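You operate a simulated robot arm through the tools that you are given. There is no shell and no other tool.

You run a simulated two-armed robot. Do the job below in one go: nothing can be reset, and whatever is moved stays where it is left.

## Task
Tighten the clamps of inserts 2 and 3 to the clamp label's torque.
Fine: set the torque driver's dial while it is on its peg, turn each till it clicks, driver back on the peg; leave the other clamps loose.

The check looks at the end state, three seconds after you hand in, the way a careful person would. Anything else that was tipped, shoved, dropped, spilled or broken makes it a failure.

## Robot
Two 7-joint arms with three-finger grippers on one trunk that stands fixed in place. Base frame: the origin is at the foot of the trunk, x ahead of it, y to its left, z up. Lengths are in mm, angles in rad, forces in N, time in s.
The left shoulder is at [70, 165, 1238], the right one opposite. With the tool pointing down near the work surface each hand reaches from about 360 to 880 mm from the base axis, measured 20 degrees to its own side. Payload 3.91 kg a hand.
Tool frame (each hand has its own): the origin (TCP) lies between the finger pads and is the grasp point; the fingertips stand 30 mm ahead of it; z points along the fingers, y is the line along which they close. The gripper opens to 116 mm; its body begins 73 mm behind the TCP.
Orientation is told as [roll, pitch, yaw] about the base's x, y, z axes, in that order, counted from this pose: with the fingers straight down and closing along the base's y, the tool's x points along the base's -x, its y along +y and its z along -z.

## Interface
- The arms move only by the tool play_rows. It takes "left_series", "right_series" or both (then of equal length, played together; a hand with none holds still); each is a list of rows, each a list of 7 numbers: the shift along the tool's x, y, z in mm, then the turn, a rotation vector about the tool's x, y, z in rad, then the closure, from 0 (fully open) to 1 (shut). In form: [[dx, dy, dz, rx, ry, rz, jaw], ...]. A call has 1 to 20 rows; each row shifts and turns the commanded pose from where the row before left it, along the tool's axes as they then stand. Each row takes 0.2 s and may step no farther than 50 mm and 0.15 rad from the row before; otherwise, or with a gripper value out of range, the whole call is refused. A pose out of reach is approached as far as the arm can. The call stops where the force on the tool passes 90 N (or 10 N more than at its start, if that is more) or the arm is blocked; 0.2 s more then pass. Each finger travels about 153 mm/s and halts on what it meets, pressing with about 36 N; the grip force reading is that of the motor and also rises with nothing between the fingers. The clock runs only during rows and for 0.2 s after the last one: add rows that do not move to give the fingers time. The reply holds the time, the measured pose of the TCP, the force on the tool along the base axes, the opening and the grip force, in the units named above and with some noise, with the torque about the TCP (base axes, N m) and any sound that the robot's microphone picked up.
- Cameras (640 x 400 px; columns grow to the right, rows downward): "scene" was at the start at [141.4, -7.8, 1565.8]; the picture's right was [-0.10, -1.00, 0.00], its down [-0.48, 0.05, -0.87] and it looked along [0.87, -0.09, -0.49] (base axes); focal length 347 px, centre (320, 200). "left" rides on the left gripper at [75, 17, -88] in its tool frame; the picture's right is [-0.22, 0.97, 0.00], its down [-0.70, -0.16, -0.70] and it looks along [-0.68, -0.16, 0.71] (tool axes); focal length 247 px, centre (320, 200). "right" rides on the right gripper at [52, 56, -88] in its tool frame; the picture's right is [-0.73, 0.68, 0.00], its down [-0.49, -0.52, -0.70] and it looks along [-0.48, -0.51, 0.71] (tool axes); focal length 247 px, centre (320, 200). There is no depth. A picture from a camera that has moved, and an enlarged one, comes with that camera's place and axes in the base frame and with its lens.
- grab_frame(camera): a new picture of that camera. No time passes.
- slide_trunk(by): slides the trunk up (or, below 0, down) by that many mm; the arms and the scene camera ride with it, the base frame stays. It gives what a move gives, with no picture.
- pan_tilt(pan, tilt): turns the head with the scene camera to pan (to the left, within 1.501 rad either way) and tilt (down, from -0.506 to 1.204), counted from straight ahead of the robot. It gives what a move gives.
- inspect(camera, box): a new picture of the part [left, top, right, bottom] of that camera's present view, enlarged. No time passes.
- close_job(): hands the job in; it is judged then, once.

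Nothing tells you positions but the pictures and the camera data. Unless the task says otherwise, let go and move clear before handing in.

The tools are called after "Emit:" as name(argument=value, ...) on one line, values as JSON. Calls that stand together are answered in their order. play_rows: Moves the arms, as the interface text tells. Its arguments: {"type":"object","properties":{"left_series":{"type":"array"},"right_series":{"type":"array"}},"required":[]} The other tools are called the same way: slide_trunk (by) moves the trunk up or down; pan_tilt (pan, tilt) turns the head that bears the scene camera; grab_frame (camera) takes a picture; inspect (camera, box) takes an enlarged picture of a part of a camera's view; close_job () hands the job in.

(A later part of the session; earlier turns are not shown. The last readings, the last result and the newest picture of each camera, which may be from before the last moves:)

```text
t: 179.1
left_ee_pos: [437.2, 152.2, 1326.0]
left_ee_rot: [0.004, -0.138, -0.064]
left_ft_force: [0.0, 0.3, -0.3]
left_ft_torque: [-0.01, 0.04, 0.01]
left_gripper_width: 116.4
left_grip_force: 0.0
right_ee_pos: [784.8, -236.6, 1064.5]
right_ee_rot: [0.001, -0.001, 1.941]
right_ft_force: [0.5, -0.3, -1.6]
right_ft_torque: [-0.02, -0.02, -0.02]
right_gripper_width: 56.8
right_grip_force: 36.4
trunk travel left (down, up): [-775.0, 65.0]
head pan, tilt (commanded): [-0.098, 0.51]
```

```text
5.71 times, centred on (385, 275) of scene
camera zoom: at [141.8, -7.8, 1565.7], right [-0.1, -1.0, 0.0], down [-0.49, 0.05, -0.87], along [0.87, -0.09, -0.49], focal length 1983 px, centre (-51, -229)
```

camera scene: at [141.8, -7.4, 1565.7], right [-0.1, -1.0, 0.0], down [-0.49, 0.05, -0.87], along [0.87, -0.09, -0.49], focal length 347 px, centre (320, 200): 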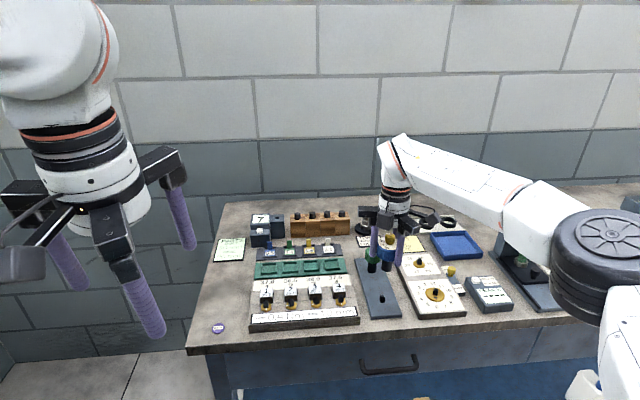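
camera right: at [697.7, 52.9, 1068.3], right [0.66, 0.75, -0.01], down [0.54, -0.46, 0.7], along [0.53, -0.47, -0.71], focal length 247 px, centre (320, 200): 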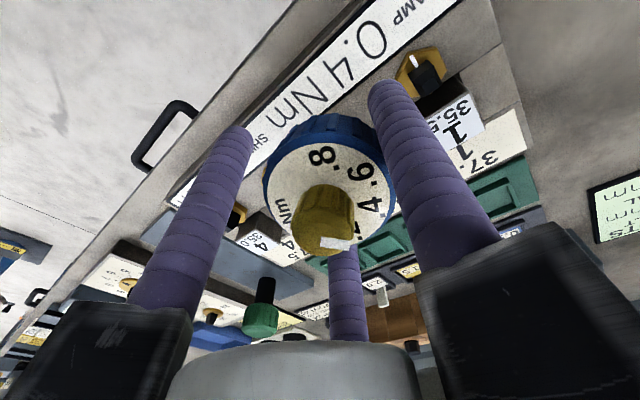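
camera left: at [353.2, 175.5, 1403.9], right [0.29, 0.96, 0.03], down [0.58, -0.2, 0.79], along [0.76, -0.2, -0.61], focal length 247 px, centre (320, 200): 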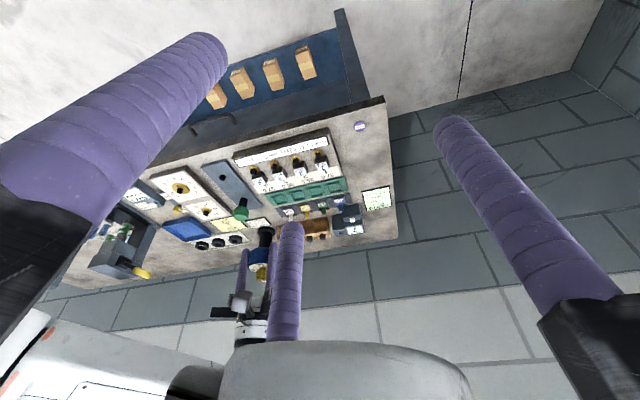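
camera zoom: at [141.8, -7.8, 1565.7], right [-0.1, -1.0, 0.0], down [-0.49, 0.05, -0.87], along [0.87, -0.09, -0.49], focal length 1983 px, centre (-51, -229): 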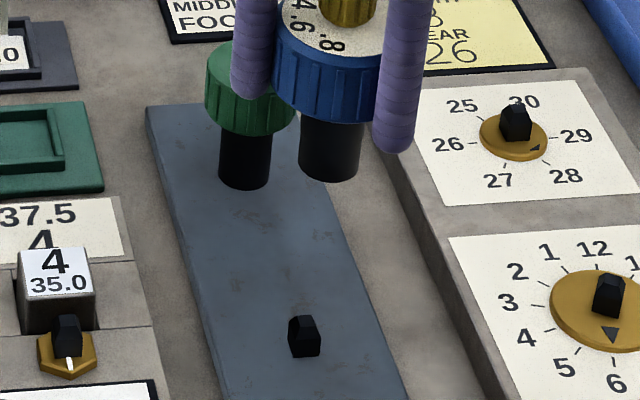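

Emit:
play_rows(right_series=[[-2.06, -1.33, 20, 0, 0, 0, 1.0], [0, 0, 30, 0, 0, 0, 1.0], [0, 0, 30, 0, 0, 0, 1.0], [0, 0, 5, 0, 0, 0, 1.0], [0, 0, 0, 0, 0, 0, 1.0], [0, 0, 0, 0, 0, 0, 1.0], [0, 0, 0, 0, 0, 0, 1.0], [0, 0, 0, 0, 0, 0, 1.0]])

Emit:
inspect(camera="scene", box=[365, 260, 410, 310])

Emit:
inspect(camera="left", box=[200, 150, 260, 200])

```text
t: 180.9
left_ee_pos: [437.9, 152.5, 1326.0]
left_ee_rot: [0.003, -0.138, -0.065]
left_ft_force: [-0.6, 0.4, 0.0]
left_ft_torque: [-0.01, 0.0, 0.01]
left_gripper_width: 115.8
left_grip_force: 0.1
right_ee_pos: [785.2, -233.3, 981.3]
right_ee_rot: [0.002, -0.001, 1.939]
right_ft_force: [-0.7, 0.4, -1.7]
right_ft_torque: [0.01, 0.0, 0.02]
right_gripper_width: 57.0
right_grip_force: 35.8
trunk travel left (down, up): [-775.0, 65.0]
head pan, tilt (commanded): [-0.098, 0.51]
```

```text
8.00 times, centred on (388, 285) of scene
camera zoom: at [141.8, -7.8, 1565.7], right [-0.1, -1.0, 0.0], down [-0.49, 0.05, -0.87], along [0.87, -0.09, -0.49], focal length 2776 px, centre (-220, -480)
```

zoom: 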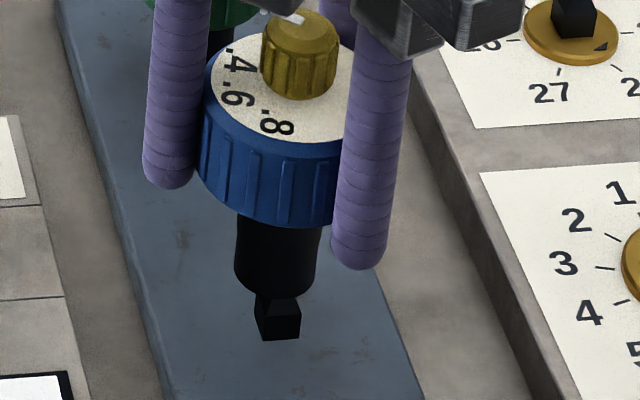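

```text
8.00 times, centred on (230, 175) of left
camera zoom: at [353.4, 175.4, 1403.5], right [0.28, 0.96, 0.03], down [0.58, -0.2, 0.79], along [0.76, -0.2, -0.61], focal length 1976 px, centre (1040, 400)
```

zoom: 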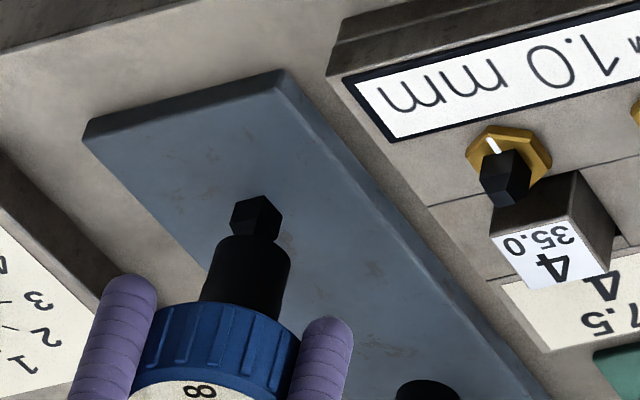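

Emit:
play_rows(right_series=[[0, 0, 4, 0, 0, 0, 1.0], [0, 0, 3, 0, 0, 0, 1.0], [0, 0, 3, 0, 0, 0, 1.0], [0, 0, 0, 0, 0, 0, 1.0]])

Emit:
play_rows(right_series=[[0, 0, 2, 0, 0, 0, 1.0], [0, 0, 2, 0, 0, 0, 1.0], [0, 0, 0, 0, 0, 0, 1.0]])

```text
t: 181.9
left_ee_pos: [436.3, 151.8, 1327.7]
left_ee_rot: [0.003, -0.141, -0.065]
left_ft_force: [0.0, -0.4, 0.1]
left_ft_torque: [0.0, 0.0, -0.02]
left_gripper_width: 116.1
left_grip_force: 0.1
right_ee_pos: [786.1, -233.4, 973.5]
right_ee_rot: [-0.002, 0.0, 1.937]
right_ft_force: [2.2, -1.9, 11.3]
right_ft_torque: [-0.16, -0.11, 0.01]
right_gripper_width: 56.9
right_grip_force: 35.7
trunk travel left (down, up): [-775.0, 65.0]
head pan, tilt (commanded): [-0.098, 0.51]
```

```text
t: 182.7
left_ee_pos: [435.6, 153.2, 1327.4]
left_ee_rot: [0.002, -0.139, -0.064]
left_ft_force: [-0.5, 0.3, 0.0]
left_ft_torque: [0.01, 0.02, 0.02]
left_gripper_width: 115.9
left_grip_force: 0.1
right_ee_pos: [785.7, -232.0, 970.9]
right_ee_rot: [-0.004, 0.002, 1.939]
right_ft_force: [9.1, -1.5, 29.7]
right_ft_torque: [-0.36, -0.43, 0.03]
right_gripper_width: 57.0
right_grip_force: 36.0
trunk travel left (down, up): [-775.0, 65.0]
head pan, tilt (commanded): [-0.098, 0.51]
```

Emit:
play_rows(right_series=[[0, 0, -4, 0, 0, 0, 1.0], [0.4, -0.6, 0, 0, 0, -0.1, 1.0], [0, 0, 0, 0, 0, 0, 1.0], [0, 0, 2, 0, 0, 0, 1.0], [0, 0, 2, 0, 0, 0, 1.0], [0, 0, 0, 0, 0, 0, 1.0]])

```text
t: 184.1
left_ee_pos: [434.0, 153.3, 1328.9]
left_ee_rot: [0.003, -0.14, -0.064]
left_ft_force: [0.3, 0.7, -0.2]
left_ft_torque: [0.04, -0.01, 0.01]
left_gripper_width: 116.2
left_grip_force: 0.1
right_ee_pos: [784.6, -232.5, 971.4]
right_ee_rot: [-0.004, 0.0, 2.039]
right_ft_force: [-0.6, -1.2, 28.6]
right_ft_torque: [-0.3, 0.07, 0.0]
right_gripper_width: 56.9
right_grip_force: 35.9
trunk travel left (down, up): [-775.0, 65.0]
head pan, tilt (commanded): [-0.098, 0.51]
```

Emit:
play_rows(right_series=[[0, 0, -4, 0, 0, 0, 1.0], [1.6, 0.81, 0, 0, 0, 0, 1.0], [0, 0, 0, 0, 0, 0, 1.0], [0, 0, 0, 0, 0, 0, 1.0], [0, 0, 0, 0, 0, 0, 1.0], [0, 0, 1.5, 0, 0, 0, 1.0], [0, 0, 1.5, 0, 0, 0, 1.0], [0, 0, 0, 0, 0, 0, 1.0]])

Emit:
inspect(camera="scene", box=[370, 275, 405, 310])

Emit:
inspect(camera="left", box=[215, 160, 250, 190])

```text
t: 185.9
left_ee_pos: [435.7, 153.0, 1326.5]
left_ee_rot: [0.004, -0.137, -0.064]
left_ft_force: [-0.7, 0.9, -0.1]
left_ft_torque: [0.04, 0.0, 0.03]
left_gripper_width: 115.8
left_grip_force: 0.1
right_ee_pos: [786.8, -233.7, 967.0]
right_ee_rot: [-0.001, -0.003, 2.039]
right_ft_force: [-2.2, 0.5, 0.0]
right_ft_torque: [-0.04, 0.25, -0.01]
right_gripper_width: 56.6
right_grip_force: 36.4
trunk travel left (down, up): [-775.0, 65.0]
head pan, tilt (commanded): [-0.098, 0.51]
```

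```text
11.43 times, centred on (388, 292) of scene
camera zoom: at [140.8, -7.7, 1565.8], right [-0.1, -1.0, 0.0], down [-0.49, 0.05, -0.87], along [0.87, -0.09, -0.49], focal length 3965 px, centre (-451, -857)
```

zoom: 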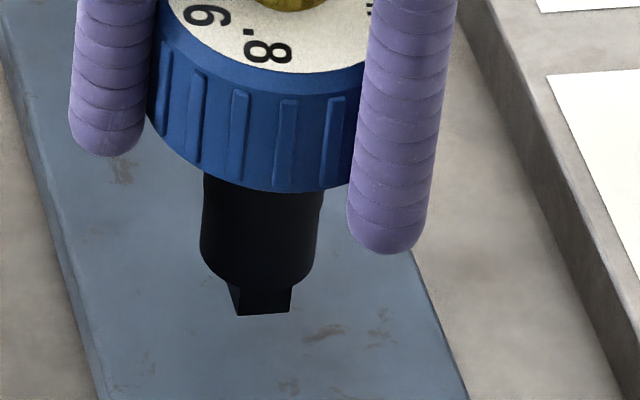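

```text
13.33 times, centred on (232, 175) of left
camera zoom: at [352.6, 175.5, 1403.8], right [0.28, 0.96, 0.03], down [0.58, -0.2, 0.79], along [0.76, -0.2, -0.61], focal length 3293 px, centre (1487, 533)
```

zoom: 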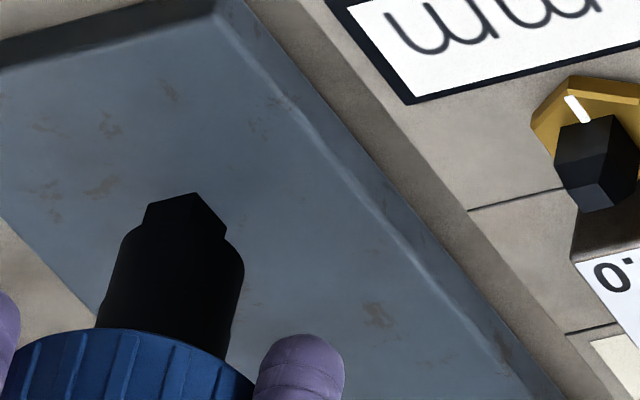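

Emit:
play_rows(right_series=[[0, 0, 2, 0, 0, 0, 1.0], [0, 0, 2, 0, 0, 0, 1.0], [0, 0, 0, 0, 0, 0, 1.0]])

Emit:
play_rows(right_series=[[0, 0, 2, 0, 0, 0, 1.0], [0, 0, 1.5, 0, 0, 0, 1.0], [0, 0, 0, 0, 0, 0, 1.0], [0, 0, 0, 0, 0, 0, 1.0]])

```text
t: 186.7
left_ee_pos: [435.4, 153.5, 1327.8]
left_ee_rot: [0.004, -0.141, -0.066]
left_ft_force: [0.5, -0.7, 0.4]
left_ft_torque: [0.02, -0.01, -0.02]
left_gripper_width: 115.9
left_grip_force: 0.0
right_ee_pos: [784.6, -234.6, 966.5]
right_ee_rot: [-0.001, 0.0, 2.038]
right_ft_force: [-6.4, -1.7, 9.4]
right_ft_torque: [-0.1, 0.5, 0.0]
right_gripper_width: 56.8
right_grip_force: 36.5
trunk travel left (down, up): [-775.0, 65.0]
head pan, tilt (commanded): [-0.098, 0.51]
```

```text
t: 187.7
left_ee_pos: [436.4, 151.3, 1327.0]
left_ee_rot: [0.005, -0.138, -0.064]
left_ft_force: [0.2, -0.6, -0.2]
left_ft_torque: [-0.02, 0.0, 0.01]
left_gripper_width: 116.1
left_grip_force: 0.1
right_ee_pos: [785.3, -234.6, 959.1]
right_ee_rot: [0.004, -0.003, 2.038]
right_ft_force: [-10.7, 1.2, -8.4]
right_ft_torque: [0.04, 0.62, -0.03]
right_gripper_width: 56.8
right_grip_force: 35.7
trunk travel left (down, up): [-775.0, 65.0]
head pan, tilt (commanded): [-0.098, 0.51]
```

Emit:
play_rows(right_series=[[-0.54, 1.07, 0.5, 0, 0, 0, 1.0], [0, 0, 0, 0, 0, 0, 1.0], [0, 0, 0, 0, 0, 0, 1.0], [0, 0, 0, 0, 0, 0, 1.0], [0, 0, 0, 0, 0, 0, 1.0]])

Emit:
inspect(camera="scene", box=[365, 260, 410, 310])

```text
t: 188.9
left_ee_pos: [436.3, 152.2, 1326.5]
left_ee_rot: [0.003, -0.136, -0.065]
left_ft_force: [0.0, -0.1, 0.0]
left_ft_torque: [-0.02, -0.02, 0.0]
left_gripper_width: 116.0
left_grip_force: 0.1
right_ee_pos: [784.9, -235.0, 960.5]
right_ee_rot: [0.003, 0.0, 2.038]
right_ft_force: [-6.3, 0.9, -4.1]
right_ft_torque: [0.06, 0.39, -0.02]
right_gripper_width: 56.9
right_grip_force: 36.3
trunk travel left (down, up): [-775.0, 65.0]
head pan, tilt (commanded): [-0.098, 0.51]
```

```text
8.00 times, centred on (388, 285) of scene
camera zoom: at [141.0, -7.7, 1565.8], right [-0.1, -1.0, 0.0], down [-0.49, 0.05, -0.87], along [0.87, -0.09, -0.49], focal length 2776 px, centre (-220, -480)
```

zoom: 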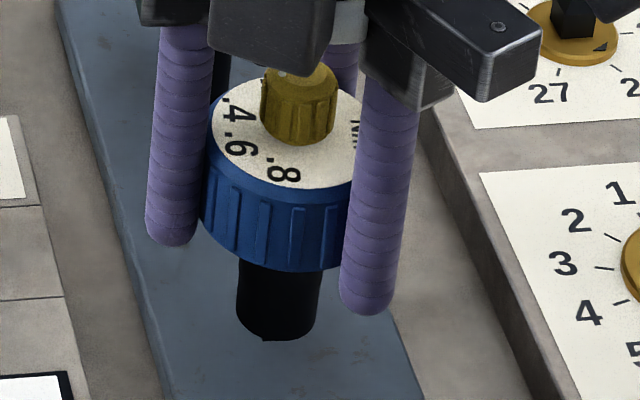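

Emit:
play_rows(right_series=[[-0.36, 0.71, 1.0, 0, 0, 0, 1.0], [0, 0, 1.0, 0, 0, 0, 1.0], [0, 0, 0, 0, 0, 0, 1.0], [0, 0, 0, 0, 0, 0, 1.0]])

Emit:
play_rows(right_series=[[0, 0, 0.8, 0, 0, 0, 1.0], [0, 0, 0, 0, 0, 0, 1.0], [0, 0, 0, 0, 0, 0, 1.0], [0, 0, 0, 0, 0, 0, 1.0]])

```text
t: 189.9
left_ee_pos: [437.5, 152.1, 1326.6]
left_ee_rot: [0.004, -0.138, -0.066]
left_ft_force: [-0.1, 0.0, -0.7]
left_ft_torque: [-0.04, -0.01, 0.01]
left_gripper_width: 116.2
left_grip_force: 0.2
right_ee_pos: [786.4, -235.2, 957.8]
right_ee_rot: [0.001, -0.001, 2.038]
right_ft_force: [0.3, -0.4, -2.3]
right_ft_torque: [-0.06, -0.06, -0.01]
right_gripper_width: 56.6
right_grip_force: 35.8
trunk travel left (down, up): [-775.0, 65.0]
head pan, tilt (commanded): [-0.098, 0.51]
```

```text
t: 190.9
left_ee_pos: [437.5, 151.3, 1325.7]
left_ee_rot: [0.003, -0.138, -0.066]
left_ft_force: [-0.5, -0.4, -0.3]
left_ft_torque: [-0.01, -0.03, -0.01]
left_gripper_width: 115.9
left_grip_force: 0.0
right_ee_pos: [784.1, -235.1, 956.1]
right_ee_rot: [0.001, -0.001, 2.04]
right_ft_force: [2.1, -3.5, -0.8]
right_ft_torque: [-0.2, -0.02, 0.05]
right_gripper_width: 56.6
right_grip_force: 35.8
trunk travel left (down, up): [-775.0, 65.0]
head pan, tilt (commanded): [-0.098, 0.51]
```

The driver is on its peg. I'll do the clutch test here: a steady clockwise turn against the rigid peg, watching for a click and checking the plate stays still.

Emit:
play_rows(right_series=[[0, 0, 0, 0, 0, 0.07, 1.0], [0, 0, 0, 0, 0, 0.07, 1.0], [0, 0, 0, 0, 0, 0.07, 1.0]])

Emit:
play_rows(right_series=[[0, 0, 0, 0, 0, 0.07, 1.0], [0, 0, 0, 0, 0, 0.07, 1.0], [0, 0, 0, 0, 0, 0.07, 1.0]])

Emit:
inspect(camera="scene", box=[340, 240, 430, 320])

```text
t: 191.7
left_ee_pos: [438.4, 152.6, 1327.2]
left_ee_rot: [0.005, -0.137, -0.064]
left_ft_force: [-0.1, 0.3, 0.4]
left_ft_torque: [0.03, -0.04, -0.04]
left_gripper_width: 116.2
left_grip_force: 0.2
right_ee_pos: [784.9, -235.2, 956.0]
right_ee_rot: [0.002, 0.0, 1.827]
right_ft_force: [1.8, -4.8, -0.5]
right_ft_torque: [-0.2, -0.15, 0.32]
right_gripper_width: 56.5
right_grip_force: 35.7
trunk travel left (down, up): [-775.0, 65.0]
head pan, tilt (commanded): [-0.098, 0.51]
```

```text
t: 192.5
left_ee_pos: [438.0, 151.5, 1326.5]
left_ee_rot: [0.003, -0.136, -0.064]
left_ft_force: [-0.7, -0.2, 0.0]
left_ft_torque: [0.0, -0.02, -0.03]
left_gripper_width: 116.1
left_grip_force: 0.0
right_ee_pos: [786.0, -235.5, 955.9]
right_ee_rot: [0.002, 0.0, 1.616]
right_ft_force: [-0.7, -5.4, 1.5]
right_ft_torque: [-0.26, -0.08, 0.31]
right_gripper_width: 56.7
right_grip_force: 36.3
trunk travel left (down, up): [-775.0, 65.0]
head pan, tilt (commanded): [-0.098, 0.51]
```

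```text
5.00 times, centred on (385, 280) of scene
camera zoom: at [141.2, -8.6, 1565.8], right [-0.1, -1.0, 0.0], down [-0.49, 0.05, -0.87], along [0.87, -0.09, -0.49], focal length 1735 px, centre (-5, -200)
```

zoom: 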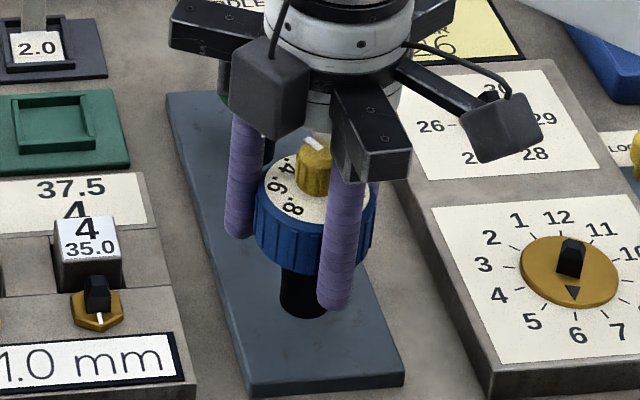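

Emit:
play_rows(right_series=[[0, 0, 0, 0, 0, 0, 1.0]])

Emit:
play_rows(right_series=[[0, 0, 0, 0, 0, 0, 1.0]])

Emit:
play_rows(right_series=[[0, 0, 0, 0, 0, 0.03, 1.0], [0, 0, 0, 0, 0, 0.03, 1.0], [0, 0, 0, 0, 0, 0.03, 1.0], [0, 0, 0, 0, 0, 0.03, 1.0], [0, 0, 0, 0, 0, 0.03, 1.0], [0, 0, 0, 0, 0, 0.03, 1.0]])

Emit:
play_rows(right_series=[[0, 0, 0, 0, 0, 0.015, 1.0], [0, 0, 0, 0, 0, 0.015, 1.0], [0, 0, 0, 0, 0, 0.015, 1.0], [0, 0, 0, 0, 0, 0.015, 1.0], [0, 0, 0, 0, 0, 0.015, 1.0], [0, 0, 0, 0, 0, 0.015, 1.0], [0, 0, 0, 0, 0, 0.015, 1.0], [0, 0, 0, 0, 0, 0.015, 1.0]])

Emit:
play_rows(right_series=[[0, 0, 0, 0, 0, 0.15, 1.0], [0, 0, 0, 0, 0, 0.15, 1.0], [0, 0, 0, 0, 0, 0.15, 1.0]])

```text
t: 192.9
left_ee_pos: [437.7, 151.4, 1327.3]
left_ee_rot: [0.003, -0.137, -0.064]
left_ft_force: [-0.3, 0.1, 0.8]
left_ft_torque: [-0.02, 0.01, 0.0]
left_gripper_width: 116.1
left_grip_force: 0.1
right_ee_pos: [784.6, -236.0, 956.3]
right_ee_rot: [0.001, 0.001, 1.618]
right_ft_force: [-0.3, -5.6, 1.7]
right_ft_torque: [-0.28, -0.05, 0.18]
right_gripper_width: 56.9
right_grip_force: 35.9
trunk travel left (down, up): [-775.0, 65.0]
head pan, tilt (commanded): [-0.098, 0.51]
```

```text
t: 193.3
left_ee_pos: [437.8, 152.2, 1327.3]
left_ee_rot: [0.003, -0.139, -0.065]
left_ft_force: [-0.1, 0.7, 0.4]
left_ft_torque: [-0.02, 0.0, -0.02]
left_gripper_width: 116.0
left_grip_force: 0.0
right_ee_pos: [785.2, -235.0, 957.4]
right_ee_rot: [0.002, -0.001, 1.618]
right_ft_force: [0.9, -5.5, 2.3]
right_ft_torque: [-0.35, -0.07, 0.16]
right_gripper_width: 57.1
right_grip_force: 36.1
trunk travel left (down, up): [-775.0, 65.0]
head pan, tilt (commanded): [-0.098, 0.51]
```

```text
t: 194.7
left_ee_pos: [437.1, 151.5, 1328.1]
left_ee_rot: [0.002, -0.138, -0.063]
left_ft_force: [0.6, 0.0, -0.3]
left_ft_torque: [-0.03, 0.01, 0.0]
left_gripper_width: 115.9
left_grip_force: 0.0
right_ee_pos: [785.0, -235.1, 956.8]
right_ee_rot: [0.002, 0.0, 1.437]
right_ft_force: [0.0, -7.3, -2.7]
right_ft_torque: [-0.37, -0.07, 0.32]
right_gripper_width: 56.9
right_grip_force: 35.7
trunk travel left (down, up): [-775.0, 65.0]
head pan, tilt (commanded): [-0.098, 0.51]
```

```text
t: 196.5
left_ee_pos: [437.8, 151.5, 1326.2]
left_ee_rot: [0.003, -0.139, -0.064]
left_ft_force: [0.2, 0.0, 0.4]
left_ft_torque: [0.02, -0.02, -0.03]
left_gripper_width: 115.9
left_grip_force: 0.1
right_ee_pos: [783.8, -235.3, 956.8]
right_ee_rot: [0.004, 0.001, 1.317]
right_ft_force: [-0.5, -6.6, -2.3]
right_ft_torque: [-0.37, -0.04, 0.31]
right_gripper_width: 56.5
right_grip_force: 36.1
trunk travel left (down, up): [-775.0, 65.0]
head pan, tilt (commanded): [-0.098, 0.51]
```

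```text
t: 197.3
left_ee_pos: [438.4, 150.8, 1326.4]
left_ee_rot: [0.003, -0.138, -0.063]
left_ft_force: [-0.3, -0.4, -0.5]
left_ft_torque: [-0.02, 0.0, 0.0]
left_gripper_width: 116.3
left_grip_force: 0.1
right_ee_pos: [784.7, -235.3, 957.3]
right_ee_rot: [0.002, 0.001, 0.866]
right_ft_force: [1.3, -6.3, -2.1]
right_ft_torque: [-0.32, -0.22, 0.28]
right_gripper_width: 56.6
right_grip_force: 36.1
trunk travel left (down, up): [-775.0, 65.0]
head pan, tilt (commanded): [-0.098, 0.51]
```

On the peg the clutch slips at a steady limit at any speed, with about 0.31–0.32 N·m read just after stopping and decaying. So slow, sustained turning holds full torque, whereas my pauses let it relax. I'll go back to clamp 2 and hold a slow, uninterrupted turn. First I'll re-grip here at a higher yaw.

Emit:
play_rows(right_series=[[0, 0, 0, 0, 0, -0.07, 1.0], [0, 0, 0, 0, 0, -0.07, 1.0], [0, 0, 0, 0, 0, 0, 0.5], [0, 0, 0, 0, 0, 0, 0.4], [0, 0, 0, 0, 0, 0, 0.25], [0, 0, 0, 0, 0, -0.1, 0.2], [0, 0, 0, 0, 0, -0.12, 0.2], [0, 0, 0, 0, 0, -0.12, 0.2], [0, 0, 0, 0, 0, -0.12, 0.2], [0, 0, 0, 0, 0, -0.12, 0.2], [0, 0, 0, 0, 0, -0.12, 0.2], [0, 0, 0, 0, 0, -0.12, 0.2], [0, 0, 0, 0, 0, 0, 0.2], [0, 0, 0, 0, 0, 0, 0.2]])

Emit:
inspect(camera="right", box=[220, 60, 420, 240])

Emit:
inspect(camera="scene", box=[370, 255, 405, 295])

```text
t: 200.3
left_ee_pos: [437.2, 151.9, 1326.8]
left_ee_rot: [0.004, -0.139, -0.064]
left_ft_force: [0.2, -0.8, -0.1]
left_ft_torque: [0.01, 0.0, 0.0]
left_gripper_width: 115.9
left_grip_force: 0.1
right_ee_pos: [784.3, -234.6, 957.4]
right_ee_rot: [0.001, 0.001, 1.83]
right_ft_force: [0.2, 0.3, 0.5]
right_ft_torque: [-0.01, 0.01, 0.0]
right_gripper_width: 93.0
right_grip_force: 0.1
trunk travel left (down, up): [-775.0, 65.0]
head pan, tilt (commanded): [-0.098, 0.51]
```

```text
2.22 times, centred on (320, 150) of right
camera zoom: at [744.5, -297.8, 1045.2], right [-0.85, 0.53, 0.0], down [0.38, 0.6, 0.7], along [0.37, 0.59, -0.72], focal length 549 px, centre (320, 311)
```

zoom: 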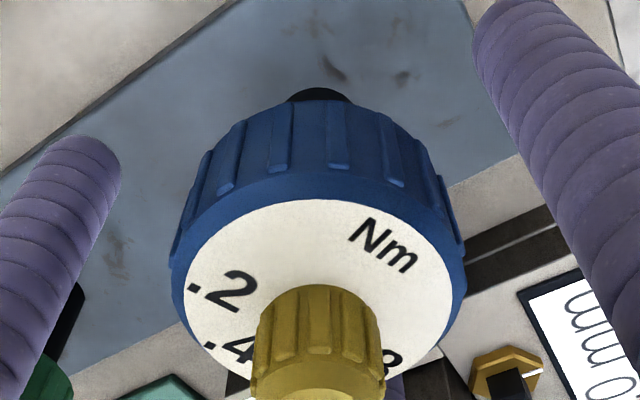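

```text
10.00 times, centred on (388, 275) of scene
camera zoom: at [141.5, -7.7, 1565.7], right [-0.1, -1.0, 0.0], down [-0.49, 0.05, -0.87], along [0.87, -0.09, -0.49], focal length 3470 px, centre (-355, -550)
```

zoom: 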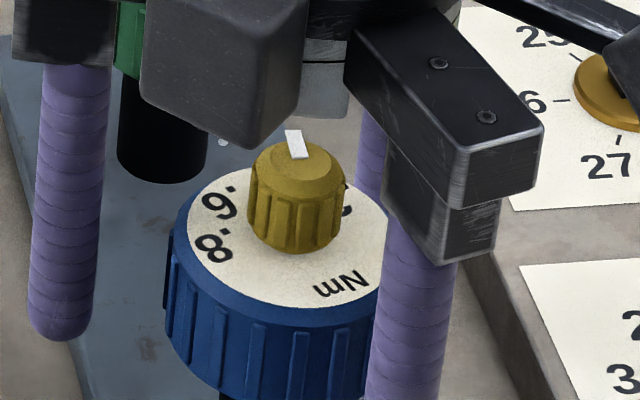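

The dial reads .40 within about 1°. Re-gripping and carrying the driver back to clamp 2.

Emit:
play_rows(right_series=[[0, 0, 0, 0, 0, 0, 0.35], [0, 0, 0, 0, 0, 0, 0.42], [0, 0, 0, 0, 0, 0, 0.48], [0, 0, 0, 0, 0, 0, 0.55], [0, 0, 0, 0, 0, 0, 0.8], [0, 0, 0, 0, 0, 0, 1.0], [0, 0, 0, 0, 0, 0, 1.0], [0, 0, -5, 0, 0, 0, 1.0], [0, 0, -15, 0, 0, 0, 1.0], [0, 0, -35, 0, 0, 0, 1.0], [0, 0, -40, 0, 0, 0, 1.0], [0, 0, -13, 0, 0, 0, 1.0], [0, 0, 0, 0, 0, -0.114, 1.0], [0, 0, 0, 0, 0, -0.113, 1.0], [0, 0, 0, 0, 0, 0, 1.0]])

```text
t: 203.5
left_ee_pos: [437.4, 151.6, 1327.0]
left_ee_rot: [0.004, -0.137, -0.064]
left_ft_force: [-0.1, 0.0, -0.3]
left_ft_torque: [-0.02, 0.0, -0.02]
left_gripper_width: 116.0
left_grip_force: 0.0
right_ee_pos: [787.0, -235.1, 1064.9]
right_ee_rot: [0.002, 0.0, 2.058]
right_ft_force: [0.2, -0.8, -2.7]
right_ft_torque: [-0.02, -0.04, 0.01]
right_gripper_width: 57.1
right_grip_force: 35.9
trunk travel left (down, up): [-775.0, 65.0]
head pan, tilt (commanded): [-0.098, 0.51]
```

Emit:
play_rows(right_series=[[-35.75, -16.32, 0, 0, 0, 0, 1.0], [-35.75, -16.32, 0, 0, 0, 0, 1.0], [-35.75, -16.32, 0, 0, 0, 0, 1.0], [-35.75, -16.32, 0, 0, 0, 0, 1.0], [-35.75, -16.32, 0, 0, 0, 0, 1.0], [-35.75, -16.32, 0, 0, 0, 0, 1.0], [0, 0, 0, 0, 0, 0, 1.0], [0, 0, 30, 0, 0, 0, 1.0], [0, 0, 25, 0, 0, 0, 1.0], [0, 0, 0, 0, 0, 0, 1.0], [0, 0, 0, 0, 0, 0, 1.0], [0, 0, 0, 0, 0, 0, 1.0], [0, 0, 0, 0, 0, 0, 1.0]])

Emit:
play_rows(right_series=[[0, 0, 0, 0, 0, 0, 1.0]])

Emit:
play_rows(right_series=[[0, 0, 0, 0, 0, 0, 1.0]])

Emit:
inspect(camera="right", box=[290, 60, 350, 120])

Emit:
inspect(camera="scene", box=[275, 270, 315, 310])

```text
t: 206.3
left_ee_pos: [436.1, 152.9, 1326.2]
left_ee_rot: [0.005, -0.14, -0.064]
left_ft_force: [0.4, 0.0, -0.6]
left_ft_torque: [-0.02, 0.0, 0.0]
left_gripper_width: 116.0
left_grip_force: 0.0
right_ee_pos: [770.8, -1.4, 1009.9]
right_ee_rot: [0.0, 0.001, 2.056]
right_ft_force: [0.2, 1.0, -1.5]
right_ft_torque: [0.0, -0.01, 0.0]
right_gripper_width: 57.1
right_grip_force: 35.9
trunk travel left (down, up): [-775.0, 65.0]
head pan, tilt (commanded): [-0.098, 0.51]
```

```text
t: 206.7
left_ee_pos: [438.6, 151.7, 1326.9]
left_ee_rot: [0.003, -0.139, -0.065]
left_ft_force: [0.6, -0.1, -0.2]
left_ft_torque: [0.04, -0.04, 0.0]
left_gripper_width: 115.8
left_grip_force: 0.0
right_ee_pos: [772.6, -0.3, 1009.1]
right_ee_rot: [-0.002, 0.001, 2.056]
right_ft_force: [0.1, -0.2, -1.4]
right_ft_torque: [-0.02, -0.03, -0.02]
right_gripper_width: 56.9
right_grip_force: 36.0
trunk travel left (down, up): [-775.0, 65.0]
head pan, tilt (commanded): [-0.098, 0.51]
```

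```text
t: 207.1
left_ee_pos: [437.8, 152.5, 1326.1]
left_ee_rot: [0.004, -0.138, -0.063]
left_ft_force: [0.4, 0.9, 0.2]
left_ft_torque: [0.02, 0.0, 0.03]
left_gripper_width: 115.9
left_grip_force: 0.0
right_ee_pos: [773.7, -0.1, 1009.6]
right_ee_rot: [0.001, -0.001, 2.055]
right_ft_force: [0.2, 0.0, -2.5]
right_ft_torque: [0.03, 0.0, 0.01]
right_gripper_width: 56.9
right_grip_force: 35.5
trunk travel left (down, up): [-775.0, 65.0]
head pan, tilt (commanded): [-0.098, 0.51]
```

```text
6.67 times, centred on (320, 90) of right
camera zoom: at [747.4, -71.4, 1097.3], right [-0.94, 0.33, 0.0], down [0.24, 0.67, 0.7], along [0.23, 0.66, -0.71], focal length 1646 px, centre (320, 933)
```

zoom: 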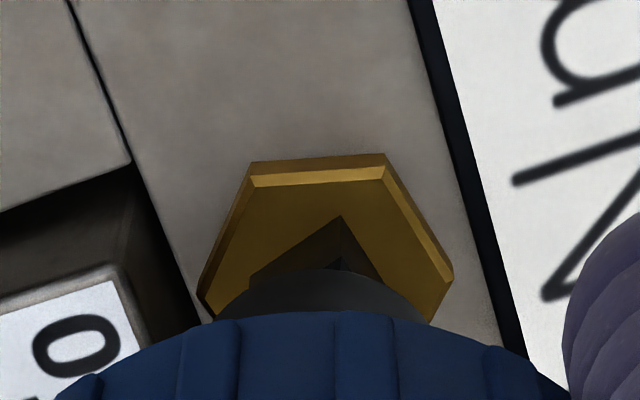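

```text
10.00 times, centred on (295, 290) of scene
camera zoom: at [141.8, -7.6, 1565.7], right [-0.1, -1.0, 0.0], down [-0.49, 0.05, -0.87], along [0.87, -0.09, -0.49], focal length 3470 px, centre (570, -700)
```

zoom: 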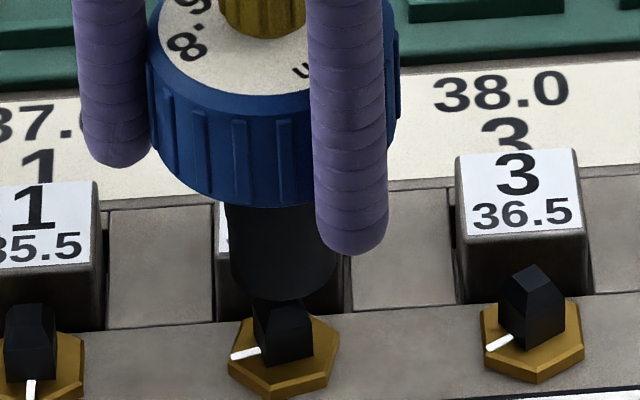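

Emit:
play_rows(right_series=[[0, 0, 5, 0, 0, 0, 1.0], [0, 0, 4, 0, 0, 0, 1.0], [0, 0, 3, 0, 0, 0, 1.0], [0, 0, 0, 0, 0, 0, 1.0]])

Emit:
play_rows(right_series=[[0, 0, 2, 0, 0, 0, 1.0], [0, 0, 2, 0, 0, 0, 1.0], [0, 0, 0, 0, 0, 0, 1.0]])

```text
t: 208.1
left_ee_pos: [437.5, 151.9, 1327.1]
left_ee_rot: [0.003, -0.138, -0.065]
left_ft_force: [0.6, 0.6, -0.1]
left_ft_torque: [0.02, -0.04, 0.01]
left_gripper_width: 116.0
left_grip_force: 0.1
right_ee_pos: [771.8, 0.1, 998.8]
right_ee_rot: [0.002, -0.003, 2.056]
right_ft_force: [-0.2, 0.2, -2.0]
right_ft_torque: [-0.02, 0.0, 0.0]
right_gripper_width: 56.7
right_grip_force: 35.7
trunk travel left (down, up): [-775.0, 65.0]
head pan, tilt (commanded): [-0.098, 0.51]
```

```text
t: 208.9
left_ee_pos: [437.8, 152.9, 1328.0]
left_ee_rot: [0.005, -0.138, -0.065]
left_ft_force: [0.0, -0.6, 0.2]
left_ft_torque: [0.01, 0.0, -0.01]
left_gripper_width: 116.0
left_grip_force: 0.1
right_ee_pos: [773.3, 1.1, 994.7]
right_ee_rot: [0.003, -0.001, 2.055]
right_ft_force: [-0.5, 0.0, -2.0]
right_ft_torque: [-0.01, 0.04, -0.01]
right_gripper_width: 56.8
right_grip_force: 36.1
trunk travel left (down, up): [-775.0, 65.0]
head pan, tilt (commanded): [-0.098, 0.51]
```

Emit:
play_rows(right_series=[[0, 0, 2, 0, 0, 0, 1.0], [0, 0, 2, 0, 0, 0, 1.0], [0, 0, 0, 0, 0, 0, 1.0]])

Emit:
play_rows(right_series=[[0, 0, 2, 0, 0, 0, 1.0], [0, 0, 2, 0, 0, 0, 1.0], [0, 0, 0, 0, 0, 0, 1.0]])

```text
t: 209.7
left_ee_pos: [438.4, 152.2, 1326.4]
left_ee_rot: [0.003, -0.138, -0.066]
left_ft_force: [-0.3, 0.0, 0.6]
left_ft_torque: [0.01, 0.0, 0.0]
left_gripper_width: 116.3
left_grip_force: 0.1
right_ee_pos: [772.3, 2.8, 990.0]
right_ee_rot: [0.002, 0.0, 2.055]
right_ft_force: [-0.1, 0.7, -1.8]
right_ft_torque: [-0.01, -0.01, 0.01]
right_gripper_width: 56.9
right_grip_force: 36.6
trunk travel left (down, up): [-775.0, 65.0]
head pan, tilt (commanded): [-0.098, 0.51]
```

```text
t: 210.5
left_ee_pos: [438.9, 152.2, 1327.9]
left_ee_rot: [0.003, -0.137, -0.065]
left_ft_force: [0.1, -0.5, 0.2]
left_ft_torque: [0.0, -0.02, 0.01]
left_gripper_width: 116.0
left_grip_force: 0.0
right_ee_pos: [771.5, 1.6, 985.4]
right_ee_rot: [0.001, 0.001, 2.056]
right_ft_force: [0.1, -0.6, -1.8]
right_ft_torque: [0.03, 0.01, 0.02]
right_gripper_width: 56.9
right_grip_force: 36.1
trunk travel left (down, up): [-775.0, 65.0]
head pan, tilt (commanded): [-0.098, 0.51]
```

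Emit:
play_rows(right_series=[[0, 0, 2, 0, 0, 0, 1.0], [0, 0, 1.5, 0, 0, 0, 1.0], [0, 0, 0, 0, 0, 0, 1.0], [0, 0, 0, 0, 0, 0, 1.0]])

Emit:
play_rows(right_series=[[0, 0, 1.0, 0, 0, 0, 1.0], [0, 0, 0, 0, 0, 0, 1.0], [0, 0, 0, 0, 0, 0, 1.0]])

```text
t: 211.5
left_ee_pos: [437.1, 152.4, 1326.7]
left_ee_rot: [0.003, -0.137, -0.065]
left_ft_force: [-0.4, -0.2, 0.7]
left_ft_torque: [0.04, 0.01, -0.01]
left_gripper_width: 115.9
left_grip_force: 0.1
right_ee_pos: [771.5, 0.7, 982.5]
right_ee_rot: [0.002, -0.001, 2.057]
right_ft_force: [0.5, -1.7, -2.0]
right_ft_torque: [-0.12, 0.03, 0.04]
right_gripper_width: 56.9
right_grip_force: 36.0
trunk travel left (down, up): [-775.0, 65.0]
head pan, tilt (commanded): [-0.098, 0.51]
```

```text
t: 212.3
left_ee_pos: [436.5, 152.3, 1325.9]
left_ee_rot: [0.004, -0.138, -0.065]
left_ft_force: [-0.4, -0.1, -0.3]
left_ft_torque: [-0.02, 0.04, -0.01]
left_gripper_width: 116.0
left_grip_force: 0.1
right_ee_pos: [771.5, 2.3, 982.0]
right_ee_rot: [0.002, 0.001, 2.055]
right_ft_force: [1.2, -1.1, -0.1]
right_ft_torque: [-0.07, -0.05, -0.02]
right_gripper_width: 56.7
right_grip_force: 36.3
trunk travel left (down, up): [-775.0, 65.0]
head pan, tilt (commanded): [-0.098, 0.51]
```

Seated on clamp 2 again. Slow, sustained turning now.

Emit:
play_rows(right_series=[[0, 0, 0, 0, 0, 0.05, 1.0], [0, 0, 0, 0, 0, 0.05, 1.0], [0, 0, 0, 0, 0, 0.04, 1.0], [0, 0, 0, 0, 0, 0.03, 1.0], [0, 0, 0, 0, 0, 0.03, 1.0], [0, 0, 0, 0, 0, 0.03, 1.0], [0, 0, 0, 0, 0, 0.03, 1.0], [0, 0, 0, 0, 0, 0.03, 1.0], [0, 0, 0, 0, 0, 0.03, 1.0], [0, 0, 0, 0, 0, 0.03, 1.0], [0, 0, 0, 0, 0, 0.03, 1.0], [0, 0, 0, 0, 0, 0.03, 1.0], [0, 0, 0, 0, 0, 0.03, 1.0], [0, 0, 0, 0, 0, 0.03, 1.0], [0, 0, 0, 0, 0, 0.03, 1.0], [0, 0, 0, 0, 0, 0.03, 1.0], [0, 0, 0, 0, 0, 0.03, 1.0], [0, 0, 0, 0, 0, 0.03, 1.0], [0, 0, 0, 0, 0, 0.03, 1.0], [0, 0, 0, 0, 0, 0.03, 1.0]])

Emit:
inspect(camera="scene", box=[280, 290, 310, 312])

```text
t: 216.5
left_ee_pos: [438.3, 152.2, 1326.7]
left_ee_rot: [0.002, -0.138, -0.064]
left_ft_force: [0.0, -0.3, 0.8]
left_ft_torque: [0.03, -0.02, -0.01]
left_gripper_width: 116.1
left_grip_force: 0.0
right_ee_pos: [773.2, 0.5, 982.0]
right_ee_rot: [0.002, 0.0, 1.405]
right_ft_force: [0.3, -7.0, -2.7]
right_ft_torque: [-0.34, -0.17, 0.24]
right_gripper_width: 56.7
right_grip_force: 35.8
trunk travel left (down, up): [-775.0, 65.0]
head pan, tilt (commanded): [-0.098, 0.51]
```

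```text
16.00 times, centred on (295, 301) of scene
camera zoom: at [142.1, -8.8, 1565.7], right [-0.1, -1.0, 0.0], down [-0.49, 0.05, -0.87], along [0.87, -0.09, -0.49], focal length 5551 px, centre (720, -1416)
```

zoom: 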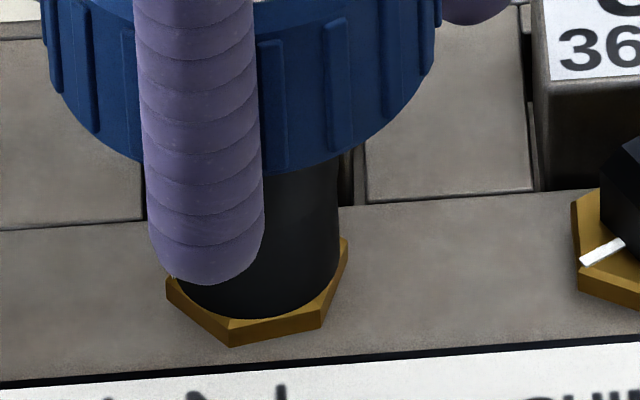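

Emit:
play_rows(right_series=[[0, 0, 0.3, 0, 0, 0.03, 1.0], [0, 0, 0, 0, 0, 0.03, 1.0], [0, 0, 0, 0, 0, 0.03, 1.0], [0, 0, 0, 0, 0, 0.03, 1.0], [0, 0, 0, 0, 0, 0.03, 1.0], [0, 0, 0, 0, 0, 0.03, 1.0], [0, 0, 0, 0, 0, 0.03, 1.0], [0, 0, 0, 0, 0, 0.03, 1.0], [0, 0, 0, 0, 0, 0.03, 1.0], [0, 0, 0, 0, 0, 0.03, 1.0], [0, 0, 0, 0, 0, 0.03, 1.0], [0, 0, 0, 0, 0, 0.03, 1.0], [0, 0, 0, 0, 0, 0.03, 1.0], [0, 0, 0, 0, 0, 0.03, 1.0], [0, 0, 0, 0, 0, 0.03, 1.0], [0, 0, 0, 0, 0, 0.03, 1.0], [0, 0, 0, 0, 0, 0.03, 1.0], [0, 0, 0, 0, 0, 0.03, 1.0], [0, 0, 0, 0, 0, 0.03, 1.0], [0, 0, 0, 0, 0, 0.03, 1.0]])

Emit:
inspect(camera="scene", box=[280, 290, 310, 312])

```text
t: 220.7
left_ee_pos: [438.0, 152.5, 1326.9]
left_ee_rot: [0.003, -0.137, -0.064]
left_ft_force: [0.4, 0.5, 0.1]
left_ft_torque: [0.0, 0.01, 0.01]
left_gripper_width: 115.9
left_grip_force: 0.1
right_ee_pos: [771.7, 1.1, 982.3]
right_ee_rot: [0.002, 0.002, 0.805]
right_ft_force: [7.5, -6.1, 4.4]
right_ft_torque: [-0.16, -0.41, 0.2]
right_gripper_width: 56.5
right_grip_force: 36.3
trunk travel left (down, up): [-775.0, 65.0]
head pan, tilt (commanded): [-0.098, 0.51]
```

```text
16.00 times, centred on (295, 301) of scene
camera zoom: at [142.0, -8.5, 1565.7], right [-0.1, -1.0, 0.0], down [-0.49, 0.05, -0.87], along [0.87, -0.09, -0.49], focal length 5551 px, centre (720, -1416)
```

zoom: 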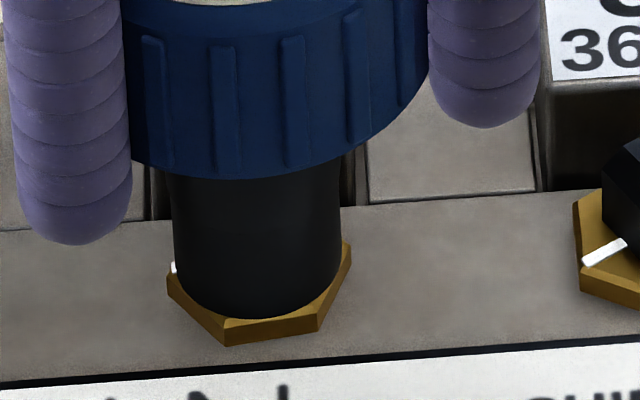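

Still creeping without a click, so I need to learn what the dial really does. I'll take the driver back to the peg and test the slip torque at another dial setting there.

Emit:
play_rows(right_series=[[0, 0, -0.5, 0, 0, -0.07, 1.0], [0, 0, -5, 0, 0, 0, 1.0], [0, 0, -15, 0, 0, 0, 1.0], [0, 0, -25, 0, 0, 0, 1.0], [0, 0, -38, 0, 0, 0.08, 1.0], [0, 0, 0, 0, 0, 0.07, 1.0], [24.25, -30.88, 0, 0, 0, 0, 1.0], [24.25, -30.88, 0, 0, 0, 0, 1.0], [24.25, -30.88, 0, 0, 0, 0, 1.0], [24.25, -30.88, 0, 0, 0, 0, 1.0], [24.25, -30.88, 0, 0, 0, 0, 1.0], [24.25, -30.88, 0, 0, 0, 0, 1.0], [0, 0, 0, 0, 0, 0, 1.0], [0, 0, 0, 0, 0, 0, 1.0], [0, 0, 0, 0, 0, 0, 1.0], [0, 0, 0, 0, 0, 0, 1.0], [0, 0, 0, 0, 0, 0, 1.0]])

Emit:
play_rows(right_series=[[0, 0, 0, 0, 0, 0, 1.0]])

Emit:
play_rows(right_series=[[0, 0, 0, 0, 0, 0, 1.0]])

Emit:
inspect(camera="right", box=[300, 55, 340, 105])

Emit:
inspect(camera="scene", box=[280, 280, 330, 312])

```text
t: 224.3
left_ee_pos: [438.1, 151.1, 1326.7]
left_ee_rot: [0.004, -0.137, -0.064]
left_ft_force: [-0.1, -0.2, -0.6]
left_ft_torque: [0.0, 0.01, 0.03]
left_gripper_width: 116.2
left_grip_force: 0.0
right_ee_pos: [785.7, -232.2, 1066.2]
right_ee_rot: [-0.001, 0.001, 0.727]
right_ft_force: [0.1, -0.8, -1.7]
right_ft_torque: [0.02, 0.01, 0.02]
right_gripper_width: 56.7
right_grip_force: 35.4
trunk travel left (down, up): [-775.0, 65.0]
head pan, tilt (commanded): [-0.098, 0.51]
```

```text
t: 224.7
left_ee_pos: [437.8, 151.8, 1326.1]
left_ee_rot: [0.004, -0.137, -0.066]
left_ft_force: [0.2, 0.4, 0.0]
left_ft_torque: [-0.01, 0.0, 0.03]
left_gripper_width: 116.0
left_grip_force: 0.0
right_ee_pos: [786.8, -232.7, 1065.6]
right_ee_rot: [0.001, 0.001, 0.725]
right_ft_force: [0.8, 0.2, -1.6]
right_ft_torque: [0.0, 0.01, -0.01]
right_gripper_width: 56.5
right_grip_force: 36.5
trunk travel left (down, up): [-775.0, 65.0]
head pan, tilt (commanded): [-0.098, 0.51]
```

```text
t: 225.1
left_ee_pos: [438.7, 151.8, 1326.8]
left_ee_rot: [0.004, -0.138, -0.066]
left_ft_force: [-0.5, 0.0, -0.4]
left_ft_torque: [0.03, -0.02, 0.0]
left_gripper_width: 116.0
left_grip_force: 0.0
right_ee_pos: [786.4, -232.6, 1065.1]
right_ee_rot: [0.001, 0.002, 0.726]
right_ft_force: [-0.2, 0.0, -2.3]
right_ft_torque: [0.01, 0.01, -0.02]
right_gripper_width: 56.8
right_grip_force: 35.7
trunk travel left (down, up): [-775.0, 65.0]
head pan, tilt (commanded): [-0.098, 0.51]
```

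```text
8.00 times, centred on (320, 80) of right
camera zoom: at [710.9, -224.7, 1153.9], right [0.1, 1.0, 0.0], down [0.71, -0.07, 0.7], along [0.7, -0.07, -0.72], focal length 1976 px, centre (320, 1160)
```

zoom: 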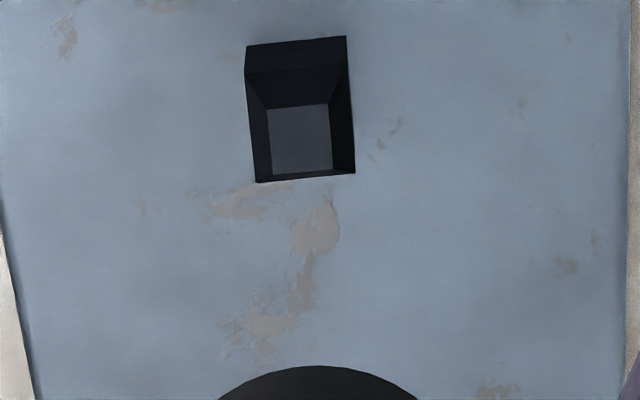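

```text
12.50 times, centred on (305, 296) of scene
camera zoom: at [141.8, -7.8, 1565.7], right [-0.1, -1.0, 0.0], down [-0.49, 0.05, -0.87], along [0.87, -0.09, -0.49], focal length 4337 px, centre (508, -1000)
```

zoom: 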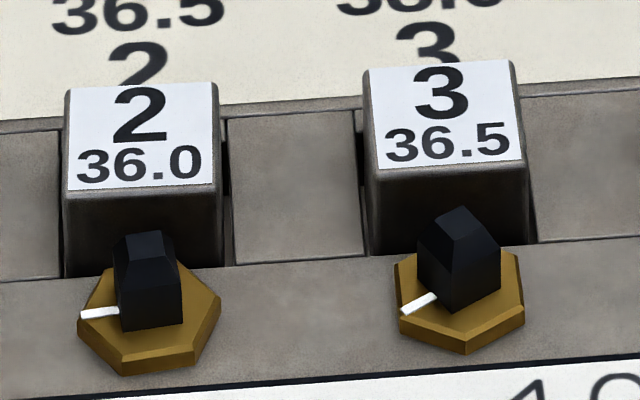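

Emit:
play_rows(right_series=[[2.5, -0.86, 20, 0, 0, 0, 1.0], [0, 0, 30, 0, 0, 0, 1.0], [0, 0, 30, 0, 0, 0, 1.0], [0, 0, 5, 0, 0, 0, 1.0], [0, 0, 0, 0, 0, 0, 1.0], [0, 0, 0, 0, 0, 0, 1.0], [0, 0, 0, 0, 0, 0, 1.0], [0, 0, 0, 0, 0, 0, 1.0], [0, 0, 0, 0, 0, 0, 1.0]])

Emit:
play_rows(right_series=[[0, 0, 3, 0, 0, 0, 1.0], [0, 0, 3, 0, 0, 0, 1.0], [0, 0, 2, 0, 0, 0, 1.0], [0, 0, 0, 0, 0, 0, 1.0]])

Emit:
inspect(camera="scene", box=[370, 270, 405, 305])

```text
t: 227.1
left_ee_pos: [437.9, 151.7, 1326.5]
left_ee_rot: [0.004, -0.137, -0.064]
left_ft_force: [-0.8, -0.2, -0.2]
left_ft_torque: [0.01, 0.02, 0.02]
left_gripper_width: 116.0
left_grip_force: 0.1
right_ee_pos: [784.7, -235.7, 979.6]
right_ee_rot: [0.001, 0.002, 0.725]
right_ft_force: [-0.1, 0.4, -1.3]
right_ft_torque: [-0.02, -0.07, 0.0]
right_gripper_width: 56.6
right_grip_force: 36.4
trunk travel left (down, up): [-775.0, 65.0]
head pan, tilt (commanded): [-0.098, 0.51]
```

```text
t: 228.1
left_ee_pos: [437.5, 151.6, 1326.0]
left_ee_rot: [0.004, -0.139, -0.066]
left_ft_force: [0.0, 0.3, 0.5]
left_ft_torque: [0.02, 0.02, 0.01]
left_gripper_width: 115.9
left_grip_force: 0.0
right_ee_pos: [784.3, -235.3, 973.8]
right_ee_rot: [0.003, 0.001, 0.727]
right_ft_force: [0.4, 0.1, -1.6]
right_ft_torque: [0.01, 0.0, -0.03]
right_gripper_width: 56.6
right_grip_force: 36.3
trunk travel left (down, up): [-775.0, 65.0]
head pan, tilt (commanded): [-0.098, 0.51]
```

```text
11.43 times, centred on (388, 288) of scene
camera zoom: at [141.8, -7.8, 1565.7], right [-0.1, -1.0, 0.0], down [-0.49, 0.05, -0.87], along [0.87, -0.09, -0.49], focal length 3965 px, centre (-451, -800)
```

zoom: 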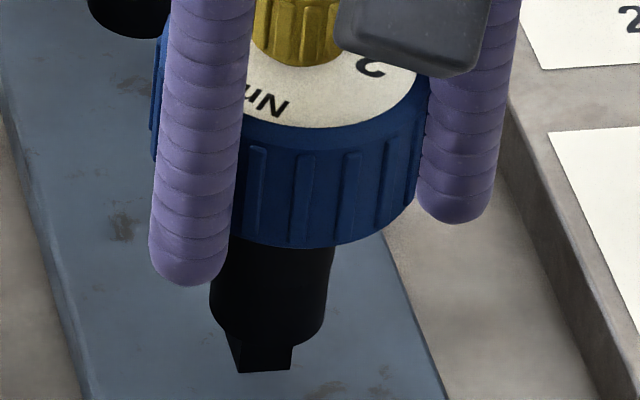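

Emit:
play_rows(right_series=[[0, 0, 2, 0, 0, 0, 1.0], [0, 0, 2, 0, 0, 0, 1.0], [0, 0, 0, 0, 0, 0, 1.0], [0, 0, 0, 0, 0, 0, 1.0]])

Emit:
play_rows(right_series=[[0, 0, 2, 0, 0, 0, 1.0], [0, 0, 2, 0, 0, 0, 1.0], [0, 0, 0, 0, 0, 0, 1.0], [0, 0, 0, 0, 0, 0, 1.0]])

```text
t: 229.1
left_ee_pos: [437.4, 151.2, 1326.1]
left_ee_rot: [0.003, -0.137, -0.065]
left_ft_force: [0.5, 0.1, -0.3]
left_ft_torque: [-0.01, 0.03, 0.0]
left_gripper_width: 116.0
left_grip_force: 0.1
right_ee_pos: [784.2, -234.2, 969.4]
right_ee_rot: [0.0, 0.0, 0.726]
right_ft_force: [5.6, 0.3, 3.8]
right_ft_torque: [0.02, -0.28, 0.01]
right_gripper_width: 56.6
right_grip_force: 36.0
trunk travel left (down, up): [-775.0, 65.0]
head pan, tilt (commanded): [-0.098, 0.51]
```

```text
t: 230.1
left_ee_pos: [438.9, 152.2, 1326.9]
left_ee_rot: [0.003, -0.138, -0.065]
left_ft_force: [-0.1, 0.6, 0.4]
left_ft_torque: [0.03, 0.02, -0.01]
left_gripper_width: 116.0
left_grip_force: 0.1
right_ee_pos: [785.4, -235.8, 961.2]
right_ee_rot: [0.001, 0.004, 0.725]
right_ft_force: [2.3, 2.3, -4.1]
right_ft_torque: [0.14, -0.13, 0.05]
right_gripper_width: 56.7
right_grip_force: 36.2
trunk travel left (down, up): [-775.0, 65.0]
head pan, tilt (commanded): [-0.098, 0.51]
```

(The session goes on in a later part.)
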